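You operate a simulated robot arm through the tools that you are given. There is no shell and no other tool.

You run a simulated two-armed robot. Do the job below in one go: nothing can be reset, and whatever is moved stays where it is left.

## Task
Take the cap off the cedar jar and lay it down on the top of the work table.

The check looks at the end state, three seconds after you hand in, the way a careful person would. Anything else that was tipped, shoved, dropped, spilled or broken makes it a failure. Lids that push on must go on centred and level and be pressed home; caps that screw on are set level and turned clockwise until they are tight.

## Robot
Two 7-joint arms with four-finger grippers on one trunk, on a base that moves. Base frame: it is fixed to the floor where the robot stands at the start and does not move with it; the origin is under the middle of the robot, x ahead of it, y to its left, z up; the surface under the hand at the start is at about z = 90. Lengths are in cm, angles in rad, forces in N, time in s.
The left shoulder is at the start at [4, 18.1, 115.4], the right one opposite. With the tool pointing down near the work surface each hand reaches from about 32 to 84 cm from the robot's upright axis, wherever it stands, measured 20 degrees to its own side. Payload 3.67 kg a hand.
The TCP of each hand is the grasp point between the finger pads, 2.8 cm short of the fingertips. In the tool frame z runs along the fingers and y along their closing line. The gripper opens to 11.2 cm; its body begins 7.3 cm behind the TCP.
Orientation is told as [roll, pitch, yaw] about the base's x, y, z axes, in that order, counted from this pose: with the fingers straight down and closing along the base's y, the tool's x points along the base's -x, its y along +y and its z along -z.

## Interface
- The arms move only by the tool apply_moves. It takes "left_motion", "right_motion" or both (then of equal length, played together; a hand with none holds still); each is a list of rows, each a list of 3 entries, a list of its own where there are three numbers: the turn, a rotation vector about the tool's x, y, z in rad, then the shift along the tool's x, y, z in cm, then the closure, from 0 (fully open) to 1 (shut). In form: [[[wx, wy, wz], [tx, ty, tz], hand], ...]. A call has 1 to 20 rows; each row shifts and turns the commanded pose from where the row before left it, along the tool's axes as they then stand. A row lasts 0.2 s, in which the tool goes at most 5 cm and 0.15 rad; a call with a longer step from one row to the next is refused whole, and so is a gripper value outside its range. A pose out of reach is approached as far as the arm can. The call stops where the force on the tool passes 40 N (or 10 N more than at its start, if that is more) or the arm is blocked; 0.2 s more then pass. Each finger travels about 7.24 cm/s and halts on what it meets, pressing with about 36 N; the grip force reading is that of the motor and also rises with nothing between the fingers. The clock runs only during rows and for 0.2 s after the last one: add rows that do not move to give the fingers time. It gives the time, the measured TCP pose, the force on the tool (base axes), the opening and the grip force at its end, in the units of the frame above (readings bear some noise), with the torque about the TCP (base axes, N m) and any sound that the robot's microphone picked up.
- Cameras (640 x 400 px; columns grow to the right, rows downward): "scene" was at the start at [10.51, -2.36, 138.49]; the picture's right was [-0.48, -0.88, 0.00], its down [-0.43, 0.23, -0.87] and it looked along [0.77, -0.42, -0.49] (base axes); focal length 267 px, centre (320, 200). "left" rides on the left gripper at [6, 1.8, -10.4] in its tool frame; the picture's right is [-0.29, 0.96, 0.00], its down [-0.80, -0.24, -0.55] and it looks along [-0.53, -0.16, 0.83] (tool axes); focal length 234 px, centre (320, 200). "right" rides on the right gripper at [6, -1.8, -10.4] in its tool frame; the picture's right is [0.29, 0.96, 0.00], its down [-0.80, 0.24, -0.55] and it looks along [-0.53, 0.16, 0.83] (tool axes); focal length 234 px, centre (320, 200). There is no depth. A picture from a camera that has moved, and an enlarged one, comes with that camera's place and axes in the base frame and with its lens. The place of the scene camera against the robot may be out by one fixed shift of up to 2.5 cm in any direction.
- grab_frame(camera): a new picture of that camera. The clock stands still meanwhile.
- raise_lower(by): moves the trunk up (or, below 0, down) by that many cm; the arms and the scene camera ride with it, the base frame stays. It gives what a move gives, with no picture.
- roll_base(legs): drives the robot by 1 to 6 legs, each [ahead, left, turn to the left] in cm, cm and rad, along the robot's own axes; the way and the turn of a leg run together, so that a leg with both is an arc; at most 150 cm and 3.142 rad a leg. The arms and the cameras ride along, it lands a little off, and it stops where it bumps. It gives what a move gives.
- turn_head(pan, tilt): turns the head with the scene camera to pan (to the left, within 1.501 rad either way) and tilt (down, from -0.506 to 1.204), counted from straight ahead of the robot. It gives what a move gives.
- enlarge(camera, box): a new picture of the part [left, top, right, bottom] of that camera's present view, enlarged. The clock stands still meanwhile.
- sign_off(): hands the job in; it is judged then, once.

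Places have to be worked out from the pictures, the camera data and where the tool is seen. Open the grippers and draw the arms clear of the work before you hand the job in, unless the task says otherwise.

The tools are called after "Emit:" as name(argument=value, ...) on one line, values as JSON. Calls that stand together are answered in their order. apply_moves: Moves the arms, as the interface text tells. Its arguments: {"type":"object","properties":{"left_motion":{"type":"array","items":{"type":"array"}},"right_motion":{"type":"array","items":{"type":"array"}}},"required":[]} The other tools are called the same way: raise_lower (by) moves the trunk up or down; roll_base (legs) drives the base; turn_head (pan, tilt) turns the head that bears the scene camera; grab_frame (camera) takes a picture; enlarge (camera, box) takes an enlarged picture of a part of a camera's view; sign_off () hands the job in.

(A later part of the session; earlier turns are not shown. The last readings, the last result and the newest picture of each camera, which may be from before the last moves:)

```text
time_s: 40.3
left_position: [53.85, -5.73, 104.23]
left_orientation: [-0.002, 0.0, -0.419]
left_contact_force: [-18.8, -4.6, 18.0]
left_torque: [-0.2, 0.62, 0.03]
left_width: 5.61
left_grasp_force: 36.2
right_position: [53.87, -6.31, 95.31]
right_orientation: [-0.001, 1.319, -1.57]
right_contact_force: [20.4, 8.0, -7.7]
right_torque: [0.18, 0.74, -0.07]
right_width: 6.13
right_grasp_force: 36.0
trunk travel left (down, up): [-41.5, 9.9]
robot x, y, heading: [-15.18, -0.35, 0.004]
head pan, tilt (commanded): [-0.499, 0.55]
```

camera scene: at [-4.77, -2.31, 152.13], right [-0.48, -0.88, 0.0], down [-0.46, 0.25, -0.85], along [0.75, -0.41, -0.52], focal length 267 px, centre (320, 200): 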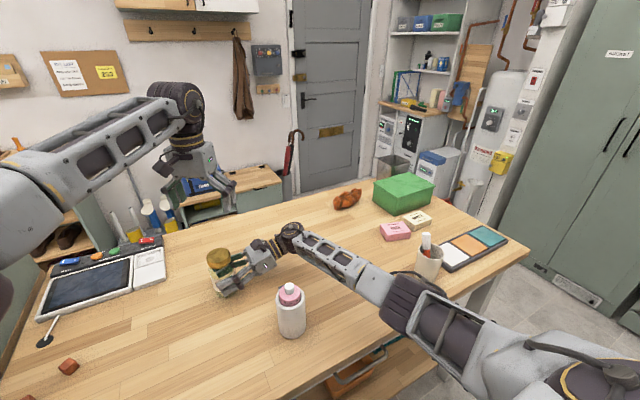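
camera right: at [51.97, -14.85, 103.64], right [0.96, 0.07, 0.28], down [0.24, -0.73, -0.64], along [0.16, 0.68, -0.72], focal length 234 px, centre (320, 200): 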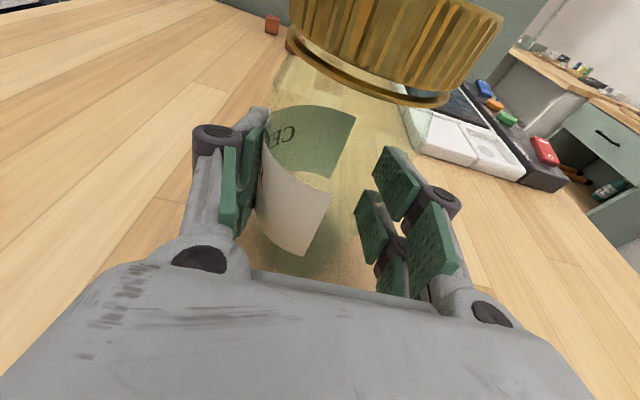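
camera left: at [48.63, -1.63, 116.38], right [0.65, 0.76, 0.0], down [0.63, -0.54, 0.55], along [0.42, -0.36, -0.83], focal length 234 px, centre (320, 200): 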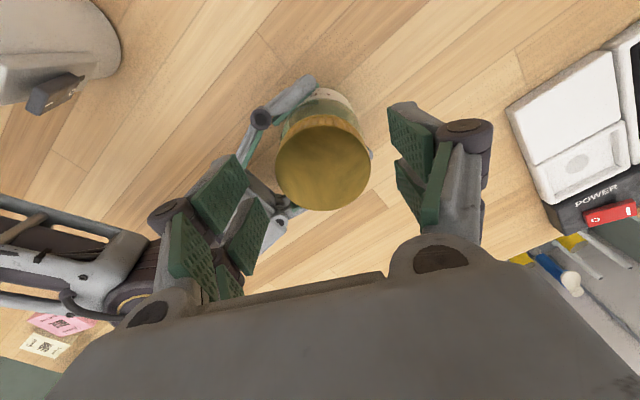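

The load is slowly winding up: the left tool is pushed toward -x and +z, so its commanded pose is slightly too far +x and too low. I back it off along that direction by about 0.2 cm and re-read.

Emit:
apply_moves(left_motion=[[[0, 0, 0], [0.12, -0.1, -0.15], 1], [[0, 0, 0], [0, 0, 0], 1]])

```text
time_s: 40.9
left_position: [53.8, -5.65, 104.09]
left_orientation: [-0.001, 0.0, -0.417]
left_contact_force: [-5.1, -4.6, 1.9]
left_torque: [-0.19, 0.19, -0.02]
left_width: 5.61
left_grasp_force: 36.3
right_position: [53.66, -6.26, 95.33]
right_orientation: [-0.002, 1.323, -1.568]
right_contact_force: [6.3, 4.6, -0.2]
right_torque: [-0.21, 0.2, -0.04]
right_width: 6.15
right_grasp_force: 35.8
trunk travel left (down, up): [-41.5, 9.9]
robot x, y, heading: [-15.17, -0.01, 0.002]
head pan, tilt (commanded): [-0.499, 0.55]
```

The load dropped to about 7 N. Now I begin unscrewing with a small counter-clockwise turn of 0.4 rad and a slight rise, watching torque and forces.

Emit:
apply_moves(left_motion=[[[0, 0, -0.1], [0, 0, -0.005], 1], [[0, 0, -0.1], [0, 0, -0.005], 1], [[0, 0, -0.1], [0, 0, -0.005], 1], [[0, 0, -0.1], [0, 0, -0.005], 1]])

Emit:
enlarge(camera="right", box=[180, 0, 560, 240])

Emit:
enlarge(camera="scene", box=[160, 190, 280, 300])

```text
time_s: 41.9
left_position: [53.83, -5.72, 104.12]
left_orientation: [0.002, 0.001, -0.016]
left_contact_force: [-5.7, 3.1, -2.0]
left_torque: [-0.03, 0.16, -0.01]
left_width: 5.62
left_grasp_force: 35.8
right_position: [53.8, -6.39, 95.32]
right_orientation: [-0.006, 1.322, -1.572]
right_contact_force: [3.6, -1.4, 1.5]
right_torque: [0.32, 0.28, 0.0]
right_width: 6.14
right_grasp_force: 36.1
trunk travel left (down, up): [-41.5, 9.9]
robot x, y, heading: [-15.51, -0.04, 0.0]
head pan, tilt (commanded): [-0.499, 0.55]
```

```text
1.67 times, centred on (370, 120) of right
camera zoom: at [52.01, -14.9, 103.64], right [0.96, 0.07, 0.28], down [0.24, -0.73, -0.64], along [0.16, 0.68, -0.72], focal length 390 px, centre (237, 333)
```

zoom: 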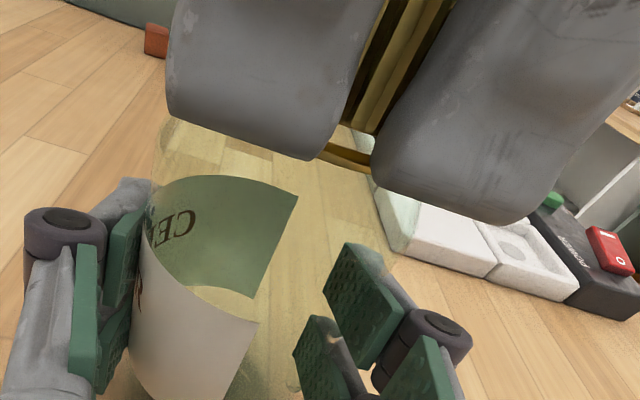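

```text
3.64 times, centred on (220, 245) of scene
camera zoom: at [-4.74, -2.3, 152.12], right [-0.48, -0.88, 0.0], down [-0.46, 0.25, -0.85], along [0.75, -0.41, -0.52], focal length 972 px, centre (684, 36)
```

zoom: 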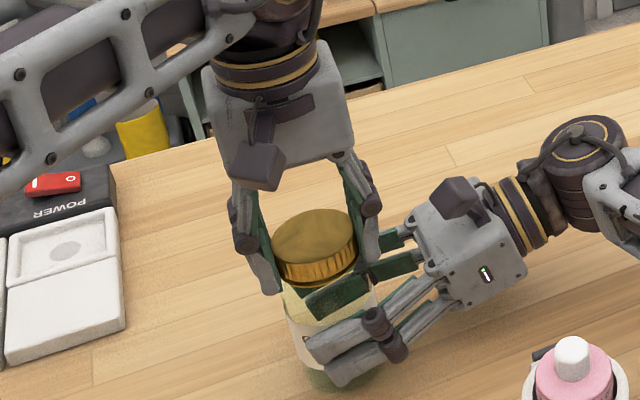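

The label hasn't moved, so the jar is held, and the left hand turned 0.4 rad with only small loads. I continue counter-clockwise for another 1.5 rad.

Emit:
apply_moves(left_motion=[[[0, 0, -0.15], [0, 0, -0.006], 1], [[0, 0, -0.15], [0, 0, -0.006], 1], [[0, 0, -0.15], [0, 0, -0.006], 1], [[0, 0, -0.15], [0, 0, -0.006], 1], [[0, 0, -0.15], [0, 0, -0.006], 1], [[0, 0, -0.15], [0, 0, -0.006], 1], [[0, 0, -0.15], [0, 0, -0.006], 1], [[0, 0, -0.15], [0, 0, -0.006], 1], [[0, 0, -0.15], [0, 0, -0.006], 1], [[0, 0, -0.15], [0, 0, -0.006], 1]])

Emit:
enlarge(camera="right", box=[180, 0, 560, 240])

Emit:
enlarge(camera="scene", box=[160, 190, 280, 300])

```text
time_s: 44.1
left_position: [53.9, -5.82, 104.31]
left_orientation: [0.002, -0.002, 1.484]
left_contact_force: [-4.7, 11.5, -5.0]
left_torque: [0.49, 0.15, -0.02]
left_width: 5.61
left_grasp_force: 36.4
right_position: [53.92, -6.3, 95.37]
right_orientation: [-0.001, 1.323, -1.574]
right_contact_force: [4.1, -11.9, 4.4]
right_torque: [0.59, 0.32, 0.0]
right_width: 6.16
right_grasp_force: 35.9
trunk travel left (down, up): [-41.5, 9.9]
robot x, y, heading: [-15.37, 0.36, -0.0]
head pan, tilt (commanded): [-0.499, 0.55]
```

```text
1.67 times, centred on (370, 120) of right
camera zoom: at [52.0, -14.9, 103.64], right [0.96, 0.07, 0.28], down [0.24, -0.73, -0.64], along [0.16, 0.68, -0.72], focal length 390 px, centre (237, 333)
```

zoom: 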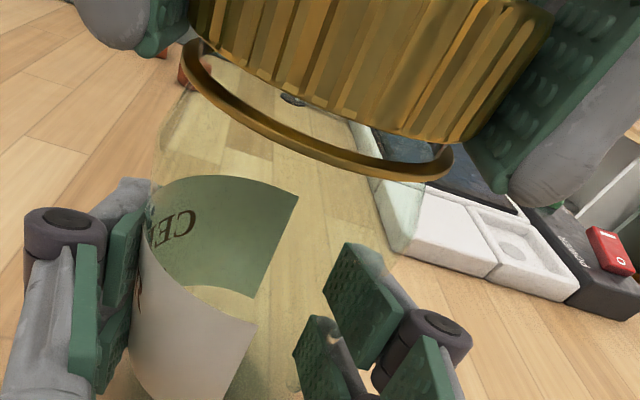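

```text
3.64 times, centred on (220, 245) of scene
camera zoom: at [-4.75, -2.31, 152.12], right [-0.48, -0.88, 0.0], down [-0.46, 0.25, -0.85], along [0.75, -0.41, -0.52], focal length 972 px, centre (684, 36)
```

zoom: 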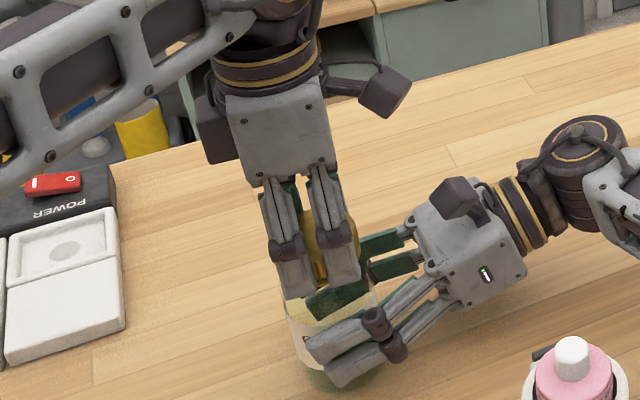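

The cap has visibly risen off the neck ring, so it's unscrewing. I relieve the 11 N side load with a small shift and turn another 1.5 rad.

Emit:
apply_moves(left_motion=[[[0, 0, 0], [-0.1, 0.05, 0], 1], [[0, 0, -0.15], [0, 0, -0.005], 1], [[0, 0, -0.15], [0, 0, -0.005], 1], [[0, 0, -0.15], [0, 0, -0.005], 1], [[0, 0, -0.15], [0, 0, -0.005], 1], [[0, 0, -0.15], [0, 0, -0.005], 1], [[0, 0, -0.15], [0, 0, -0.005], 1], [[0, 0, -0.15], [0, 0, -0.005], 1], [[0, 0, -0.15], [0, 0, -0.005], 1], [[0, 0, -0.15], [0, 0, -0.005], 1], [[0, 0, -0.15], [0, 0, -0.005], 1]])

Emit:
enlarge(camera="right", box=[180, 0, 560, 240])

```text
time_s: 46.5
left_position: [53.7, -5.86, 104.53]
left_orientation: [-0.001, 0.001, 2.983]
left_contact_force: [0.6, -0.3, -0.7]
left_torque: [-0.01, -0.01, 0.0]
left_width: 5.59
left_grasp_force: 36.3
right_position: [53.81, -6.26, 95.3]
right_orientation: [-0.001, 1.32, -1.572]
right_contact_force: [0.2, 0.7, 3.1]
right_torque: [-0.05, 0.01, -0.01]
right_width: 6.12
right_grasp_force: 36.7
trunk travel left (down, up): [-41.5, 9.9]
robot x, y, heading: [-14.96, 0.03, -0.001]
head pan, tilt (commanded): [-0.499, 0.55]
```

```text
1.67 times, centred on (370, 120) of right
camera zoom: at [51.96, -14.82, 103.64], right [0.96, 0.07, 0.28], down [0.24, -0.73, -0.64], along [0.16, 0.68, -0.72], focal length 390 px, centre (237, 333)
```

zoom: 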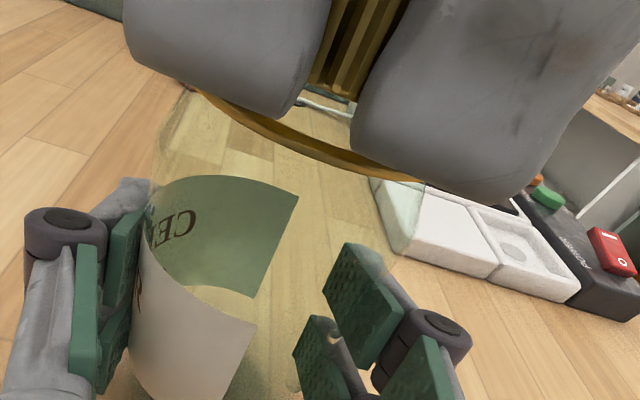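

All forces on both hands dropped to near zero, which suggests the thread is disengaged. I lift gently by 0.5 cm to test it.

Emit:
apply_moves(left_motion=[[[0, 0, 0], [0, 0, -0.1], 1], [[0, 0, 0], [0, 0, -0.1], 1], [[0, 0, 0], [0, 0, -0.1], 1], [[0, 0, 0], [0, 0, -0.2], 1]])

Emit:
enlarge(camera="right", box=[180, 0, 560, 240])

```text
time_s: 47.5
left_position: [53.79, -5.84, 104.99]
left_orientation: [-0.001, -0.001, 2.982]
left_contact_force: [0.0, -0.2, 0.1]
left_torque: [0.01, -0.05, 0.01]
left_width: 5.59
left_grasp_force: 35.3
right_position: [53.75, -6.24, 95.27]
right_orientation: [-0.002, 1.321, -1.572]
right_contact_force: [0.2, 1.1, 2.6]
right_torque: [0.03, 0.05, -0.01]
right_width: 6.12
right_grasp_force: 35.8
trunk travel left (down, up): [-41.5, 9.9]
robot x, y, heading: [-15.58, 0.17, 0.001]
head pan, tilt (commanded): [-0.499, 0.55]
```

```text
1.67 times, centred on (370, 120) of right
camera zoom: at [51.96, -14.82, 103.64], right [0.96, 0.07, 0.28], down [0.24, -0.73, -0.64], along [0.16, 0.68, -0.72], focal length 390 px, centre (237, 333)
```

zoom: 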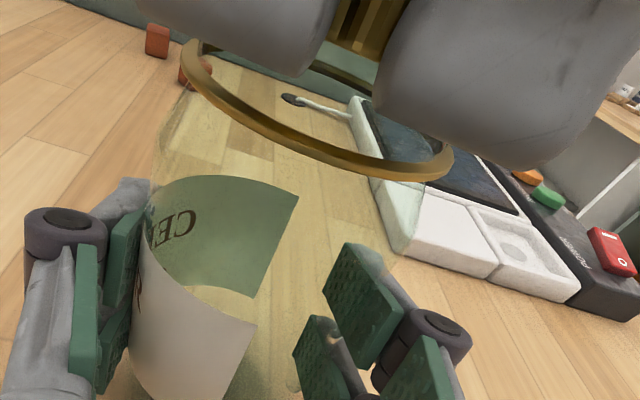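

The cap lifts freely and the neck ring stays on the jar. I continue straight up slowly for 2 cm, then faster to z ≈ 117.

Emit:
apply_moves(left_motion=[[[0, 0, 0], [0, 0, -0.4], 1], [[0, 0, 0], [0, 0, -0.4], 1], [[0, 0, 0], [0, 0, -0.4], 1], [[0, 0, 0], [0, 0, -0.4], 1], [[0, 0, 0], [0, 0, -0.4], 1], [[0, 0, 0], [0, 0, -2], 1], [[0, 0, 0], [0, 0, -2], 1], [[0, 0, 0], [0, 0, -2], 1], [[0, 0, 0], [0, 0, -2], 1], [[0, 0, 0], [0, 0, -2], 1], [[0, 0, 0], [0, 0, 0], 1]])

Emit:
grab_frame(camera="scene")

Emit:
grab_frame(camera="right")

Emit:
grab_frame(camera="left")

```text
time_s: 49.9
left_position: [53.76, -5.57, 117.0]
left_orientation: [0.001, -0.001, 2.982]
left_contact_force: [0.1, 0.1, 0.4]
left_torque: [-0.02, 0.0, -0.02]
left_width: 5.61
left_grasp_force: 36.1
right_position: [53.66, -6.28, 95.27]
right_orientation: [-0.004, 1.322, -1.569]
right_contact_force: [0.6, -0.6, 1.1]
right_torque: [-0.09, 0.05, -0.01]
right_width: 6.18
right_grasp_force: 36.2
trunk travel left (down, up): [-41.5, 9.9]
robot x, y, heading: [-15.23, -0.2, 0.007]
head pan, tilt (commanded): [-0.499, 0.55]
```

```text
taken
camera scene: at [-4.77, -2.31, 152.13], right [-0.48, -0.88, 0.0], down [-0.46, 0.25, -0.85], along [0.75, -0.41, -0.52], focal length 267 px, centre (320, 200)
```

scene: 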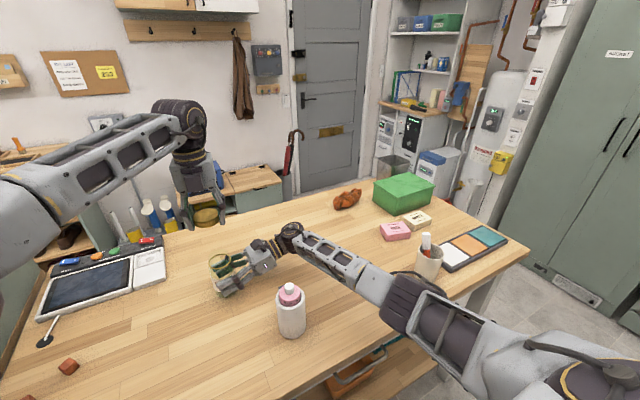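

```text
taken
camera right: at [51.97, -14.86, 103.64], right [0.96, 0.07, 0.28], down [0.24, -0.73, -0.64], along [0.16, 0.68, -0.72], focal length 234 px, centre (320, 200)
```

right: 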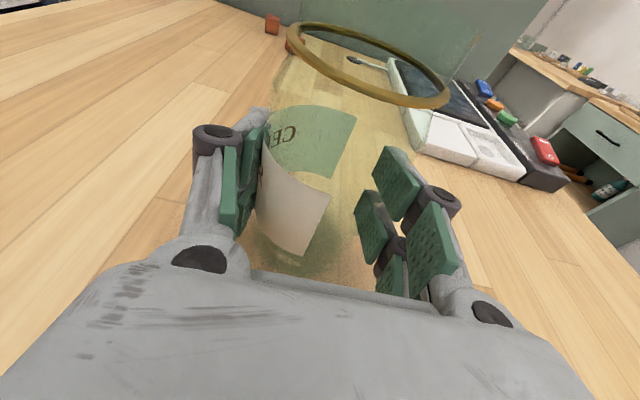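

```text
taken
camera left: at [59.34, -8.24, 127.35], right [-0.44, -0.9, 0.0], down [-0.75, 0.36, 0.55], along [-0.5, 0.24, -0.83], focal length 234 px, centre (320, 200)
```

left: 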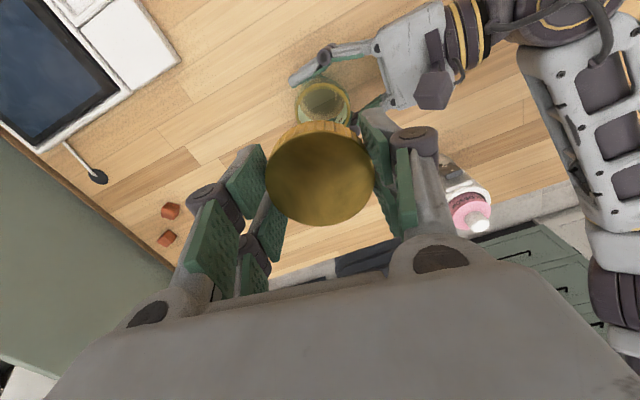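

The cap is off and in the left hand, and the jar is still held. I carry the cap to a clear spot at about [42, 13] and lower it to z ≈ 97.

Emit:
apply_moves(left_motion=[[[0, 0, 0], [-2.44, -2.74, 0], 1], [[0, 0, 0], [-2.44, -2.74, 0], 1], [[0, 0, 0], [-2.44, -2.74, 0], 1], [[0, 0, 0], [-2.44, -2.74, 0], 1], [[0, 0, 0], [-2.44, -2.74, 0], 1], [[0, 0, 0], [-2.44, -2.74, 0], 1], [[0, 0, 0], [0, 0, 0], 1]])

Emit:
turn_head(pan=0.1, tilt=0.7)

Emit:
grab_frame(camera="scene")

Emit:
grab_frame(camera="left")

```text
time_s: 51.7
left_position: [42.13, 6.32, 117.82]
left_orientation: [-0.023, 0.01, 2.919]
left_contact_force: [-1.6, -0.8, -0.6]
left_torque: [0.01, -0.02, 0.01]
left_width: 5.6
left_grasp_force: 35.7
right_position: [53.79, -11.87, 95.75]
right_orientation: [0.036, 1.341, -1.579]
right_contact_force: [-1.0, -1.2, -2.8]
right_torque: [-0.07, -0.02, -0.04]
right_width: 6.15
right_grasp_force: 36.0
trunk travel left (down, up): [-41.5, 9.9]
robot x, y, heading: [-14.25, -1.09, -0.043]
head pan, tilt (commanded): [-0.499, 0.55]
stopped in row 7 (left hand): the arm was blocked; the commanded pose is now the measured one
```

```text
time_s: 52.7
left_position: [42.23, 6.5, 117.69]
left_orientation: [-0.026, 0.004, 2.925]
left_contact_force: [0.2, 0.2, 0.5]
left_torque: [-0.02, 0.01, 0.04]
left_width: 5.6
left_grasp_force: 36.1
right_position: [53.72, -11.71, 95.68]
right_orientation: [0.034, 1.342, -1.58]
right_contact_force: [0.2, 0.5, -2.7]
right_torque: [-0.01, -0.02, -0.04]
right_width: 6.13
right_grasp_force: 36.0
trunk travel left (down, up): [-41.5, 9.9]
robot x, y, heading: [-14.21, -0.58, -0.039]
head pan, tilt (commanded): [0.099, 0.7]
```

```text
taken
camera scene: at [-4.41, -1.57, 150.89], right [0.06, -1.0, -0.02], down [-0.64, -0.02, -0.77], along [0.77, 0.06, -0.64], focal length 267 px, centre (320, 200)
```

scene: 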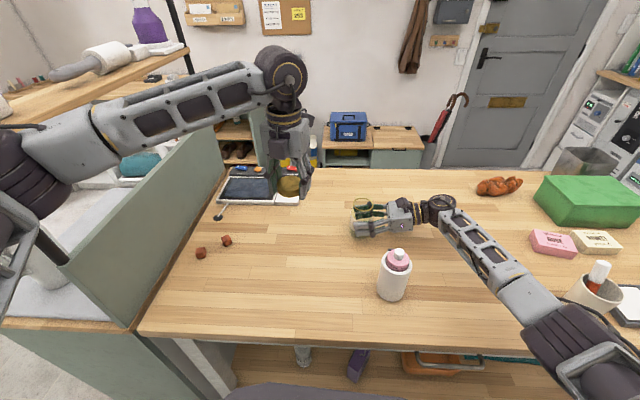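

```text
taken
camera left: at [47.54, 3.21, 128.06], right [-0.49, -0.87, -0.03], down [-0.73, 0.39, 0.56], along [-0.47, 0.29, -0.83], focal length 234 px, centre (320, 200)
```

left: 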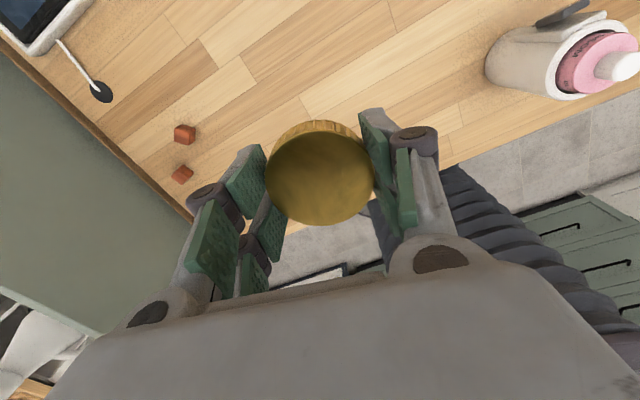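

The left elbow was blocked by something on the left. The base pivoted about -0.04 rad, which dragged the held jar about 5 cm toward -y. Before moving anything I'll look carefully at the jar and the left side.

Emit:
enlarge(camera="scene", box=[310, 160, 470, 310])

Emit:
grab_frame(camera="right")

Emit:
turn_head(pan=0.9, tilt=0.45)

Emit:
grab_frame(camera="scene")

```text
2.67 times, centred on (390, 235) of scene
camera zoom: at [-4.41, -1.57, 150.89], right [0.06, -1.0, -0.02], down [-0.64, -0.02, -0.77], along [0.77, 0.06, -0.64], focal length 713 px, centre (133, 107)
```

zoom: 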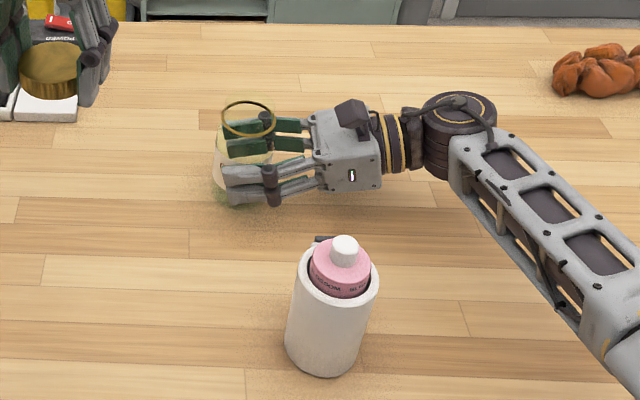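

```text
taken
camera right: at [51.49, -20.44, 103.84], right [0.96, 0.03, 0.29], down [0.22, -0.73, -0.65], along [0.19, 0.68, -0.7], focal length 234 px, centre (320, 200)
```

right: 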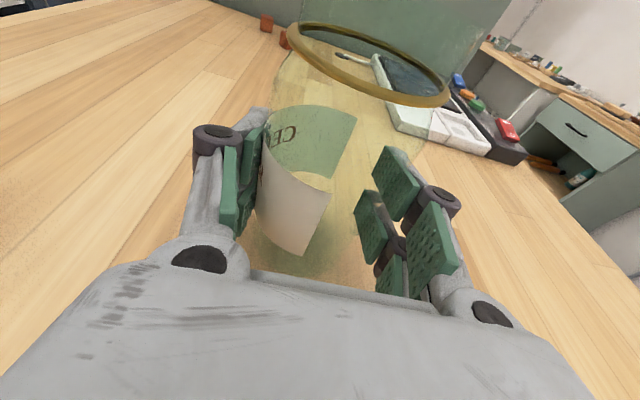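

```text
time_s: 53.9
left_position: [42.17, 6.47, 117.59]
left_orientation: [-0.024, 0.006, 2.923]
left_contact_force: [-0.5, -0.4, -0.6]
left_torque: [0.0, -0.03, -0.03]
left_width: 5.59
left_grasp_force: 36.0
right_position: [53.6, -11.88, 95.71]
right_orientation: [0.034, 1.345, -1.579]
right_contact_force: [1.2, 0.8, -2.8]
right_torque: [0.0, 0.0, 0.05]
right_width: 6.12
right_grasp_force: 35.8
trunk travel left (down, up): [-41.5, 9.9]
robot x, y, heading: [-14.26, -0.62, -0.038]
head pan, tilt (commanded): [0.901, 0.45]
```

```text
taken
camera scene: at [-6.94, 4.87, 153.22], right [0.76, -0.65, -0.01], down [-0.28, -0.31, -0.91], along [0.59, 0.69, -0.41], focal length 267 px, centre (320, 200)
```

scene: 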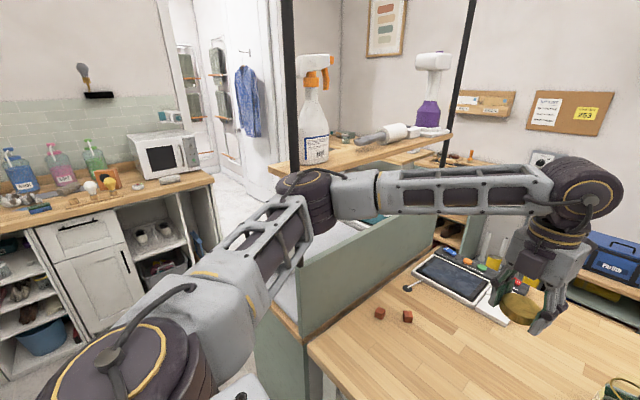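

The elbow ran into the end of the wooden shelf at about z = 135. The spray bottle, roller and purple bottle on it still stand, and the jar is still upright in the right hand. I back the left hand away from the shelf toward the middle, slowly.

Emit:
apply_moves(left_motion=[[[0, 0, 0], [1.0, 0.95, -0.1], 1], [[0, 0, 0], [1.2, 1.1, -0.2], 1], [[0, 0, 0], [1.5, 1.4, -0.2], 1], [[0, 0, 0], [1.8, 1.7, -0.2], 1], [[0, 0, 0], [1.8, 1.7, -0.3], 1], [[0, 0, 0], [1.8, 1.7, -0.3], 1], [[0, 0, 0], [1.8, 1.7, -0.3], 1], [[0, 0, 0], [1.8, 1.7, -0.4], 1], [[0, 0, 0], [0, 0, 0], 1]])

Emit:
grab_frame(camera="scene")

Emit:
grab_frame(camera="left")

Emit:
grab_frame(camera="right")

```text
time_s: 55.9
left_position: [53.23, -4.14, 118.97]
left_orientation: [0.0, 0.0, 2.941]
left_contact_force: [0.2, 0.1, 0.1]
left_torque: [-0.03, -0.01, 0.0]
left_width: 5.6
left_grasp_force: 36.2
right_position: [54.43, -8.82, 95.3]
right_orientation: [-0.001, 1.32, -1.604]
right_contact_force: [0.1, -0.1, -1.1]
right_torque: [0.04, -0.04, 0.0]
right_width: 6.14
right_grasp_force: 35.8
trunk travel left (down, up): [-41.5, 9.9]
robot x, y, heading: [-14.2, -0.6, -0.03]
head pan, tilt (commanded): [0.901, 0.45]
```

```text
taken
camera scene: at [-5.78, 8.53, 153.02], right [0.76, -0.64, 0.0], down [-0.28, -0.33, -0.9], along [0.58, 0.69, -0.44], focal length 267 px, centre (320, 200)
```

scene: 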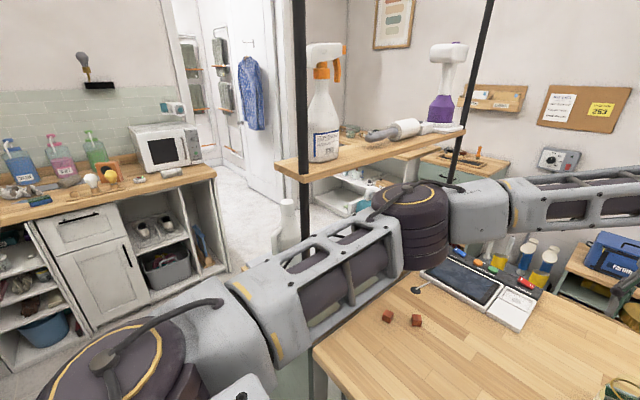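

```text
taken
camera left: at [58.61, -7.14, 129.37], right [-0.47, -0.88, 0.0], down [-0.73, 0.39, 0.55], along [-0.49, 0.26, -0.83], focal length 234 px, centre (320, 200)
```

left: 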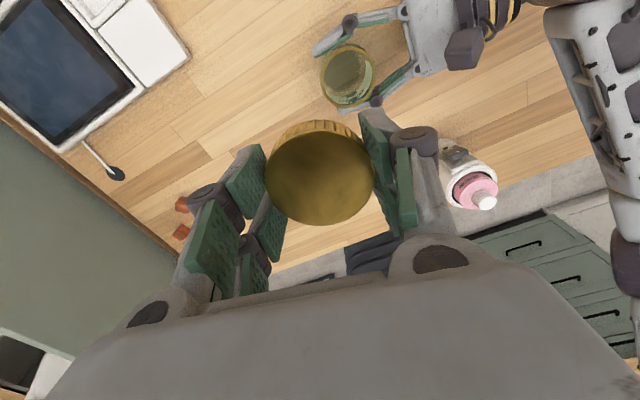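

```text
taken
camera right: at [52.42, -17.33, 103.64], right [0.96, 0.04, 0.28], down [0.22, -0.74, -0.63], along [0.18, 0.67, -0.72], focal length 234 px, centre (320, 200)
```

right: 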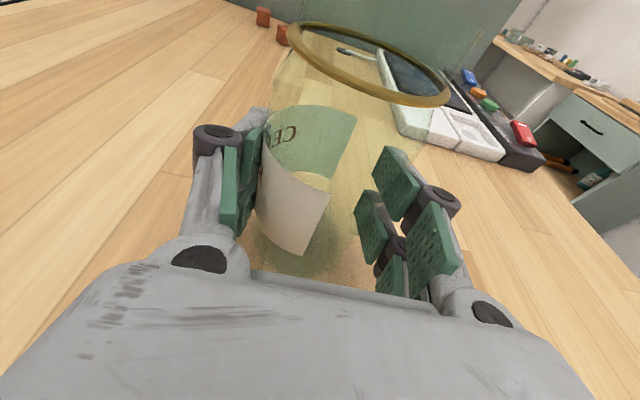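

The shelf items are all still upright and the trunk sprang partly back. The jar now sits at about [54.4, -8.2], and I want it back at [53.8, -5.7]. I lift it 0.5 cm, shift it back, and set it down again with the right hand.

Emit:
apply_moves(right_motion=[[[0, 0, 0], [0.485, 0, -0.124], 1], [[0, 0, 0], [0.205, -0.254, 0.8], 1], [[0, 0, 0], [0.205, -0.254, 0.8], 1], [[0, 0, 0], [0.205, -0.254, 0.8], 1], [[0, 0, 0], [0, 0, 0], 1], [[0, 0, 0], [-0.24, 0, 0.06], 1], [[0, 0, 0], [-0.19, 0, 0.05], 1], [[0, 0, 0], [0, 0, 0], 1]])

Emit:
turn_head(pan=-0.45, tilt=0.6)

Emit:
grab_frame(camera="scene")

Emit:
grab_frame(camera="right")

```text
time_s: 57.7
left_position: [53.08, -4.31, 118.98]
left_orientation: [0.0, -0.002, 2.941]
left_contact_force: [0.6, -0.2, -0.1]
left_torque: [-0.01, 0.01, 0.01]
left_width: 5.62
left_grasp_force: 35.7
right_position: [53.88, -6.54, 95.29]
right_orientation: [-0.001, 1.319, -1.604]
right_contact_force: [-0.3, -0.3, -2.0]
right_torque: [0.01, -0.02, -0.02]
right_width: 6.14
right_grasp_force: 35.9
trunk travel left (down, up): [-41.5, 9.9]
robot x, y, heading: [-14.16, -0.83, -0.029]
head pan, tilt (commanded): [0.901, 0.45]
```

```text
time_s: 59.2
left_position: [53.17, -4.31, 119.07]
left_orientation: [-0.001, -0.002, 2.939]
left_contact_force: [-0.2, 0.1, -0.1]
left_torque: [0.02, 0.01, -0.04]
left_width: 5.59
left_grasp_force: 36.5
right_position: [53.88, -6.47, 95.29]
right_orientation: [-0.003, 1.321, -1.604]
right_contact_force: [-0.1, -0.6, -2.6]
right_torque: [-0.01, -0.01, -0.02]
right_width: 6.1
right_grasp_force: 35.7
trunk travel left (down, up): [-41.5, 9.9]
robot x, y, heading: [-14.34, -0.65, -0.028]
head pan, tilt (commanded): [-0.45, 0.6]
```

```text
taken
camera scene: at [-3.87, -2.73, 151.67], right [-0.46, -0.89, 0.0], down [-0.5, 0.26, -0.82], along [0.73, -0.38, -0.57], focal length 267 px, centre (320, 200)
```

scene: 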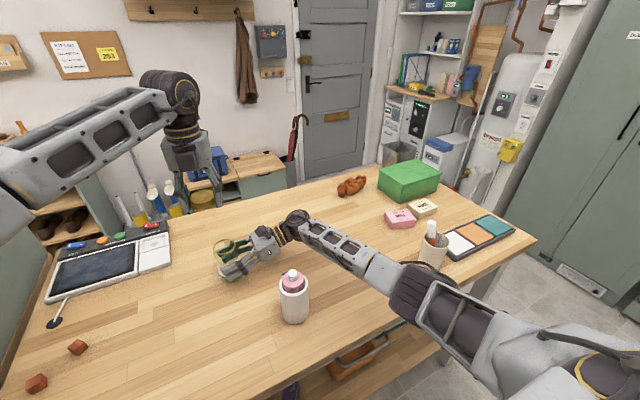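

```text
taken
camera right: at [51.79, -15.04, 103.63], right [0.96, 0.04, 0.28], down [0.22, -0.74, -0.64], along [0.18, 0.67, -0.72], focal length 234 px, centre (320, 200)
```

right: 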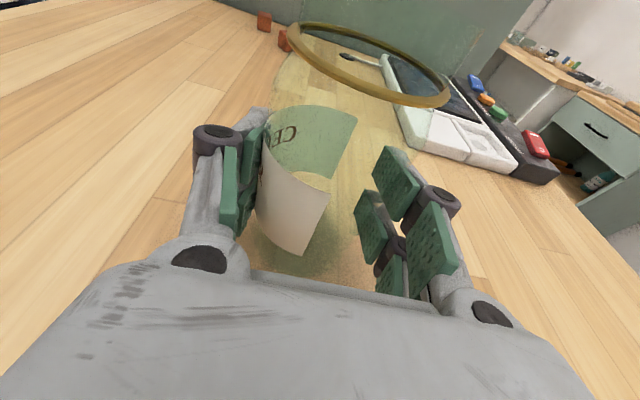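

The jar is back at about [53.9, -5.9]. The right hand still carries about 2.3 N of its weight, so I lower it in tiny steps until the table takes the load.

Emit:
apply_moves(right_motion=[[[0, 0, 0], [-0.06, 0, 0.015], 1], [[0, 0, 0], [0, 0, 0], 1], [[0, 0, 0], [0, 0, 0], 1]])

```text
time_s: 60.0
left_position: [53.19, -4.4, 119.03]
left_orientation: [0.001, -0.002, 2.939]
left_contact_force: [0.4, -0.9, 0.2]
left_torque: [-0.02, -0.02, 0.01]
left_width: 5.61
left_grasp_force: 36.2
right_position: [53.82, -6.51, 95.3]
right_orientation: [-0.004, 1.32, -1.605]
right_contact_force: [-0.5, -0.2, -3.6]
right_torque: [-0.03, 0.01, -0.03]
right_width: 6.1
right_grasp_force: 35.9
trunk travel left (down, up): [-41.5, 9.9]
robot x, y, heading: [-14.47, -0.41, -0.026]
head pan, tilt (commanded): [-0.45, 0.6]
```

Emit:
apply_moves(right_motion=[[[0, 0, 0], [-0.1, 0, 0.025], 1], [[0, 0, 0], [0, 0, 0], 1], [[0, 0, 0], [0, 0, 0], 1]])

```text
time_s: 60.8
left_position: [53.02, -4.28, 118.99]
left_orientation: [0.0, 0.001, 2.939]
left_contact_force: [-0.2, -0.4, 0.2]
left_torque: [-0.01, -0.02, -0.03]
left_width: 5.57
left_grasp_force: 36.1
right_position: [53.8, -6.62, 95.27]
right_orientation: [0.004, 1.322, -1.596]
right_contact_force: [1.6, -1.9, 5.5]
right_torque: [-0.04, 0.11, 0.05]
right_width: 6.1
right_grasp_force: 35.8
trunk travel left (down, up): [-41.5, 9.9]
robot x, y, heading: [-14.41, -0.78, -0.028]
head pan, tilt (commanded): [-0.45, 0.6]
```

The table now carries the jar (+5.5 N). I open the right hand gradually to release it.

Emit:
apply_moves(right_motion=[[[0, 0, 0], [0, 0, 0], 0.45], [[0, 0, 0], [0, 0, 0], 0.43], [[0, 0, 0], [0, 0, 0], 0.4], [[0, 0, 0], [0, 0, 0], 0.35], [[0, 0, 0], [0, 0, 0], 0.25], [[0, 0, 0], [0, 0, 0], 0.1], [[0, 0, 0], [0, 0, 0], 0], [[0, 0, 0], [0, 0, 0], 0]])

Emit:
grab_frame(camera="right")

Emit:
enlarge(camera="scene", box=[170, 200, 330, 310])

```text
time_s: 62.6
left_position: [53.19, -4.32, 119.02]
left_orientation: [-0.001, 0.0, 2.941]
left_contact_force: [-0.1, 0.9, 0.5]
left_torque: [0.0, 0.03, 0.0]
left_width: 5.6
left_grasp_force: 35.7
right_position: [53.83, -6.47, 95.23]
right_orientation: [-0.001, 1.321, -1.603]
right_contact_force: [0.0, -0.4, 0.4]
right_torque: [-0.04, 0.04, -0.04]
right_width: 11.21
right_grasp_force: 0.1
trunk travel left (down, up): [-41.5, 9.9]
robot x, y, heading: [-14.27, -0.66, -0.03]
head pan, tilt (commanded): [-0.45, 0.6]
```

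```text
taken
camera right: at [51.74, -15.0, 103.51], right [0.96, 0.04, 0.28], down [0.22, -0.74, -0.64], along [0.18, 0.67, -0.72], focal length 234 px, centre (320, 200)
```

right: 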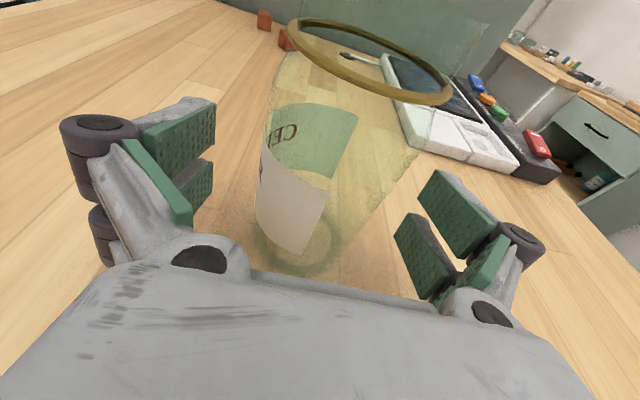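

```text
3.64 times, centred on (250, 255) of scene
camera zoom: at [-3.9, -2.73, 151.67], right [-0.46, -0.89, 0.0], down [-0.5, 0.26, -0.82], along [0.73, -0.38, -0.57], focal length 972 px, centre (574, 0)
```

zoom: 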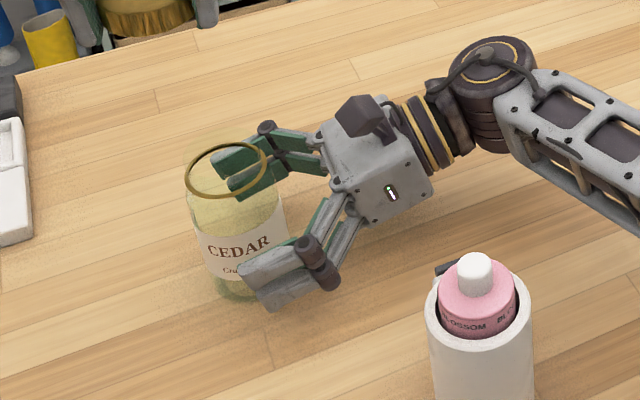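

The jar stands upright and free, without its cap. I withdraw the right hand straight back along its own axis and then raise it.

Emit:
apply_moves(right_motion=[[[0, 0, 0], [0, 0, -2.0], 0], [[0, 0, 0], [0, 0, -3.0], 0], [[0, 0, 0], [0, 0, -3.5], 0], [[0, 0, 0], [0, 0, -3.5], 0], [[0, 0, 0], [0, 0, -3.5], 0], [[0, 0, 0], [0, 0, -2.0], 0], [[0, 0, 0], [3.4, 0, -0.87], 0], [[0, 0, 0], [3.4, 0, -0.87], 0], [[0, 0, 0], [3.4, 0, -0.87], 0], [[0, 0, 0], [3.4, 0, -0.87], 0], [[0, 0, 0], [3.4, 0, -0.87], 0], [[0, 0, 0], [3.4, 0, -0.87], 0]])

Emit:
grab_frame(camera="scene")

Emit:
grab_frame(camera="left")

Emit:
grab_frame(camera="right")

```text
time_s: 65.2
left_position: [53.08, -4.33, 119.1]
left_orientation: [0.002, 0.0, 2.939]
left_contact_force: [-0.2, 0.0, 0.2]
left_torque: [0.01, 0.0, 0.0]
left_width: 5.6
left_grasp_force: 36.2
right_position: [53.3, -23.37, 120.46]
right_orientation: [0.0, 1.32, -1.601]
right_contact_force: [0.8, 0.3, 0.3]
right_torque: [-0.02, 0.01, 0.0]
right_width: 11.2
right_grasp_force: 0.0
trunk travel left (down, up): [-41.5, 9.9]
robot x, y, heading: [-14.3, -0.31, -0.029]
head pan, tilt (commanded): [-0.45, 0.6]
```

```text
taken
camera scene: at [-3.96, -2.71, 151.68], right [-0.46, -0.89, 0.0], down [-0.5, 0.26, -0.83], along [0.73, -0.38, -0.56], focal length 267 px, centre (320, 200)
```

scene: 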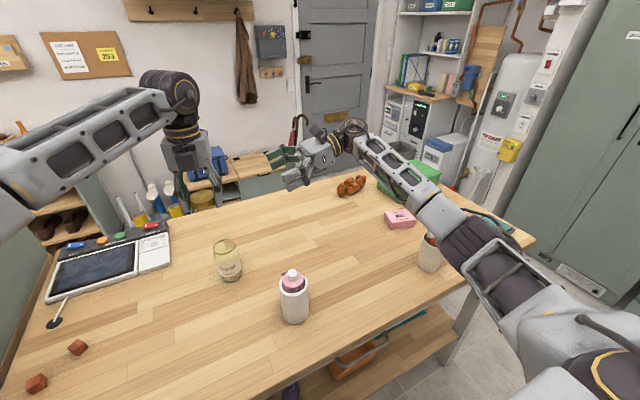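

```text
taken
camera left: at [58.51, -7.26, 129.4], right [-0.47, -0.88, 0.0], down [-0.73, 0.39, 0.55], along [-0.49, 0.26, -0.83], focal length 234 px, centre (320, 200)
```

left: 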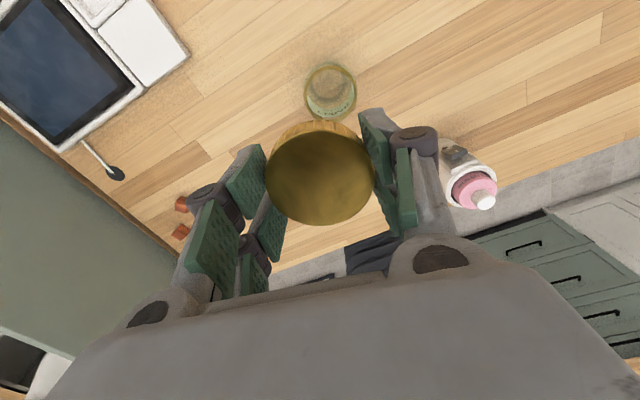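

```text
taken
camera right: at [51.22, -31.79, 128.84], right [0.96, 0.04, 0.28], down [0.22, -0.74, -0.63], along [0.18, 0.67, -0.72], focal length 234 px, centre (320, 200)
```

right: 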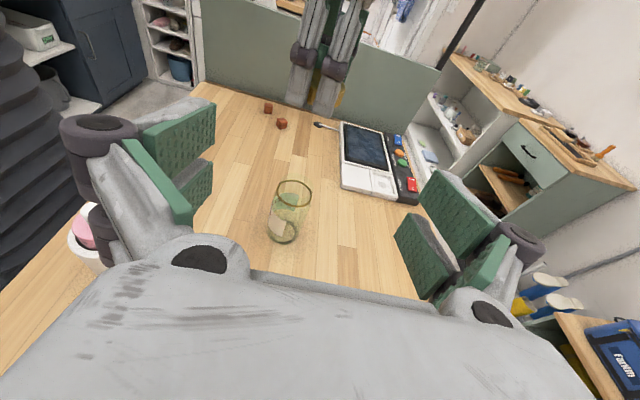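

The jar is standing open at its original place and everything on the table looks undisturbed. I move the right hand farther back and up so the left can set the cap down at the free spot near [50, -20].

Emit:
apply_moves(right_motion=[[[0, 0, 0], [0, 0.11, -3.4], 0], [[0, 0, 0], [0, 0.11, -3.4], 0], [[0, 0, 0], [0, 0.11, -3.4], 0], [[0, 0, 0], [0, 0.11, -3.4], 0], [[0, 0, 0], [0, 0.11, -3.4], 0], [[0, 0, 0], [0, 0, 0], 0]])

Emit:
grab_frame(camera="scene")

```text
time_s: 66.6
left_position: [53.2, -4.29, 119.0]
left_orientation: [0.001, 0.001, 2.939]
left_contact_force: [-0.1, 0.1, 0.3]
left_torque: [0.0, -0.04, 0.02]
left_width: 5.59
left_grasp_force: 36.2
right_position: [53.16, -39.78, 124.7]
right_orientation: [-0.002, 1.317, -1.602]
right_contact_force: [-0.3, -0.1, 0.6]
right_torque: [-0.03, 0.02, 0.01]
right_width: 11.22
right_grasp_force: 0.0
trunk travel left (down, up): [-41.5, 9.9]
robot x, y, heading: [-14.25, -0.28, -0.029]
head pan, tilt (commanded): [-0.45, 0.6]
```

```text
taken
camera scene: at [-3.89, -2.71, 151.67], right [-0.46, -0.89, 0.0], down [-0.5, 0.26, -0.82], along [0.73, -0.38, -0.57], focal length 267 px, centre (320, 200)
```

scene: 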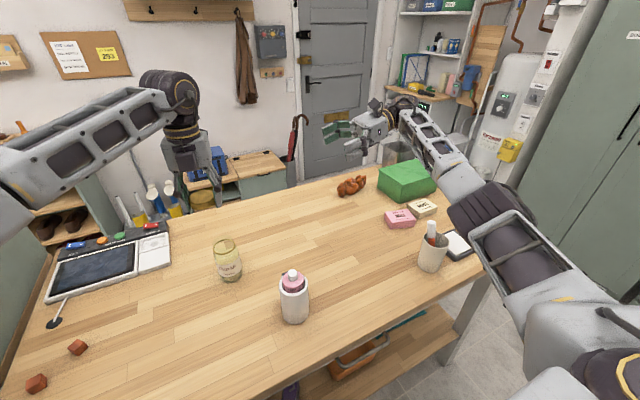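

The space is clear. I move the left hand with the cap over to about [50, -20] at the same height.

Emit:
apply_moves(left_motion=[[[0, 0, 0], [0, 3.2, 0], 1], [[0, 0, 0], [0, 3.2, 0], 1], [[0, 0, 0], [0, 3.2, 0], 1], [[0, 0, 0], [0, 3.2, 0], 1], [[0, 0, 0], [0, 3.2, 0], 1], [[0, 0, 0], [0, 0, 0], 1]])

Emit:
grab_frame(camera="scene")

Emit:
grab_frame(camera="left")

```text
time_s: 68.0
left_position: [49.78, -19.61, 118.86]
left_orientation: [0.003, 0.002, 2.94]
left_contact_force: [-0.4, 0.2, 0.2]
left_torque: [0.0, 0.01, -0.01]
left_width: 5.62
left_grasp_force: 36.1
left hand out of reach, approached as far as the arm can: row 5
right_position: [53.25, -39.63, 124.54]
right_orientation: [0.0, 1.32, -1.601]
right_contact_force: [0.3, 0.1, -0.4]
right_torque: [-0.01, 0.0, 0.02]
right_width: 11.19
right_grasp_force: 0.1
trunk travel left (down, up): [-41.5, 9.9]
robot x, y, heading: [-14.09, -0.65, -0.029]
head pan, tilt (commanded): [-0.45, 0.6]
```

```text
taken
camera scene: at [-3.84, -2.57, 151.68], right [-0.46, -0.89, 0.0], down [-0.5, 0.26, -0.82], along [0.73, -0.38, -0.57], focal length 267 px, centre (320, 200)
```

scene: 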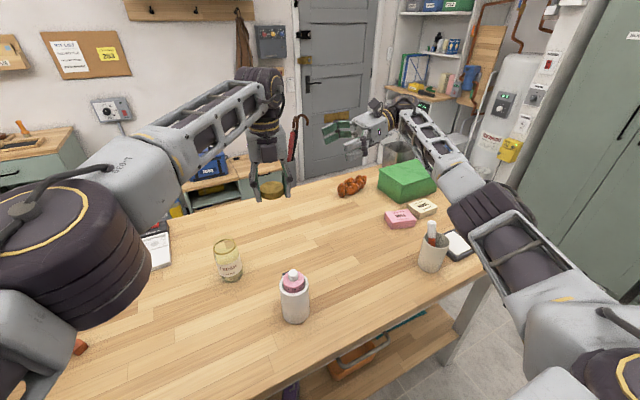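

```text
taken
camera left: at [55.13, -22.6, 129.33], right [-0.47, -0.88, 0.0], down [-0.73, 0.4, 0.55], along [-0.49, 0.26, -0.83], focal length 234 px, centre (320, 200)
```

left: 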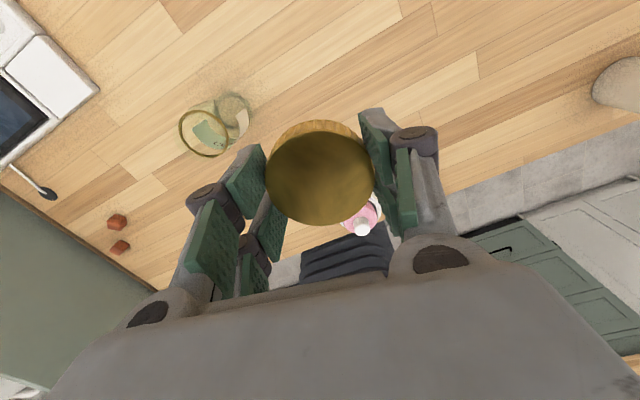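

The left hand is at [49.8, -19.6], just at the edge of its reach. I ease it slightly inward while lowering 12 cm and re-check.

Emit:
apply_moves(left_motion=[[[0, 0, 0], [-0.35, -0.08, 3], 1], [[0, 0, 0], [-0.35, -0.08, 3], 1], [[0, 0, 0], [-0.35, -0.08, 3], 1], [[0, 0, 0], [-0.35, -0.08, 3], 1], [[0, 0, 0], [0, 0, 0], 1]])

Emit:
grab_frame(camera="scene")

Emit:
grab_frame(camera="left")

```text
time_s: 69.2
left_position: [48.58, -18.84, 106.69]
left_orientation: [-0.001, 0.002, 2.943]
left_contact_force: [0.0, -0.7, -0.4]
left_torque: [0.02, 0.0, 0.02]
left_width: 5.6
left_grasp_force: 36.3
right_position: [53.11, -39.84, 124.75]
right_orientation: [0.0, 1.322, -1.6]
right_contact_force: [-0.1, -0.1, 0.3]
right_torque: [0.0, 0.0, 0.02]
right_width: 11.19
right_grasp_force: 0.0
trunk travel left (down, up): [-41.5, 9.9]
robot x, y, heading: [-14.32, -0.82, -0.033]
head pan, tilt (commanded): [-0.45, 0.6]
```

```text
taken
camera scene: at [-3.94, -2.75, 151.68], right [-0.46, -0.89, 0.0], down [-0.5, 0.26, -0.82], along [0.73, -0.38, -0.57], focal length 267 px, centre (320, 200)
```

scene: 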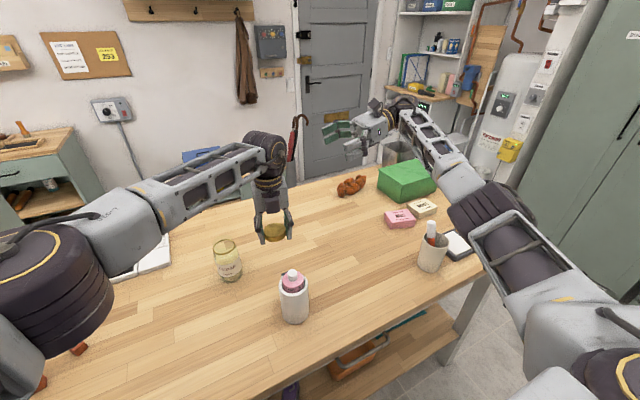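

```text
taken
camera left: at [53.97, -21.88, 117.11], right [-0.47, -0.88, 0.0], down [-0.73, 0.39, 0.55], along [-0.49, 0.26, -0.83], focal length 234 px, centre (320, 200)
```

left: 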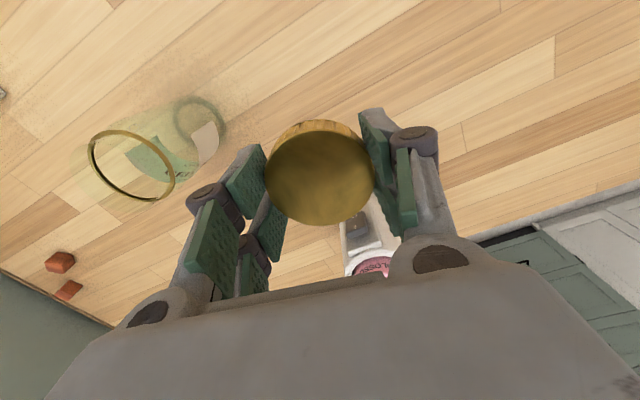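

The placing spot is clear: the bottle is about 10 cm off and the jar about 14 cm. I lower further to z ≈ 94.2.

Emit:
apply_moves(left_motion=[[[0, 0, 0], [0, 0, 3], 1], [[0, 0, 0], [0, 0, 3], 1], [[0, 0, 0], [0, 0, 3], 1], [[0, 0, 0], [0, 0, 2], 1], [[0, 0, 0], [0, 0, 1], 1], [[0, 0, 0], [0, 0, 0.5], 1], [[0, 0, 0], [0, 0, 0], 1]])

Emit:
enlarge(camera="scene", box=[190, 180, 350, 330])

Emit:
grab_frame(camera="left")

Emit:
grab_frame(camera="right")

```text
time_s: 70.8
left_position: [48.53, -18.86, 94.27]
left_orientation: [0.0, 0.0, 2.94]
left_contact_force: [-0.1, 0.6, -0.6]
left_torque: [0.02, -0.02, 0.0]
left_width: 5.59
left_grasp_force: 35.8
right_position: [53.29, -39.85, 124.72]
right_orientation: [-0.003, 1.321, -1.601]
right_contact_force: [-0.3, 0.2, -0.1]
right_torque: [-0.01, 0.01, 0.02]
right_width: 11.2
right_grasp_force: 0.0
trunk travel left (down, up): [-41.5, 9.9]
robot x, y, heading: [-14.26, -0.62, -0.029]
head pan, tilt (commanded): [-0.45, 0.6]
```

```text
2.67 times, centred on (270, 255) of scene
camera zoom: at [-3.9, -2.75, 151.67], right [-0.46, -0.89, 0.0], down [-0.5, 0.26, -0.82], along [0.73, -0.38, -0.57], focal length 713 px, centre (453, 53)
```

zoom: 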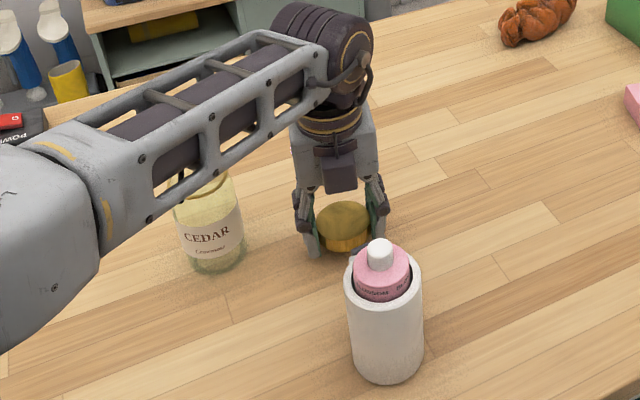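

```text
taken
camera left: at [53.92, -21.83, 104.7], right [-0.47, -0.88, 0.0], down [-0.73, 0.39, 0.55], along [-0.49, 0.26, -0.83], focal length 234 px, centre (320, 200)
```

left: 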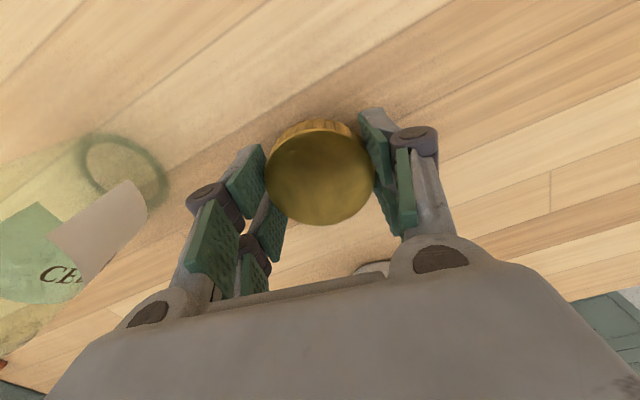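

```text
taken
camera right: at [51.17, -48.32, 132.98], right [0.96, 0.04, 0.28], down [0.22, -0.74, -0.64], along [0.18, 0.67, -0.72], focal length 234 px, centre (320, 200)
```

right: 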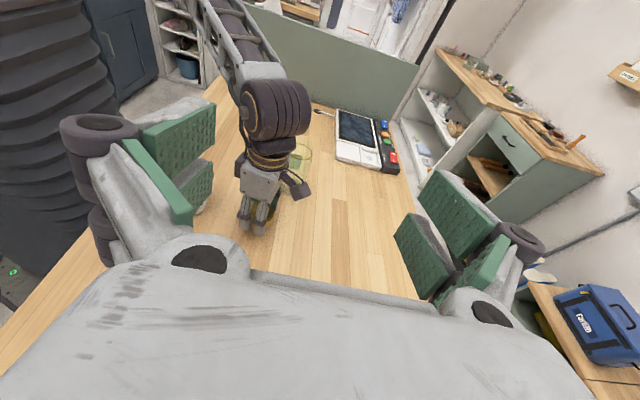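

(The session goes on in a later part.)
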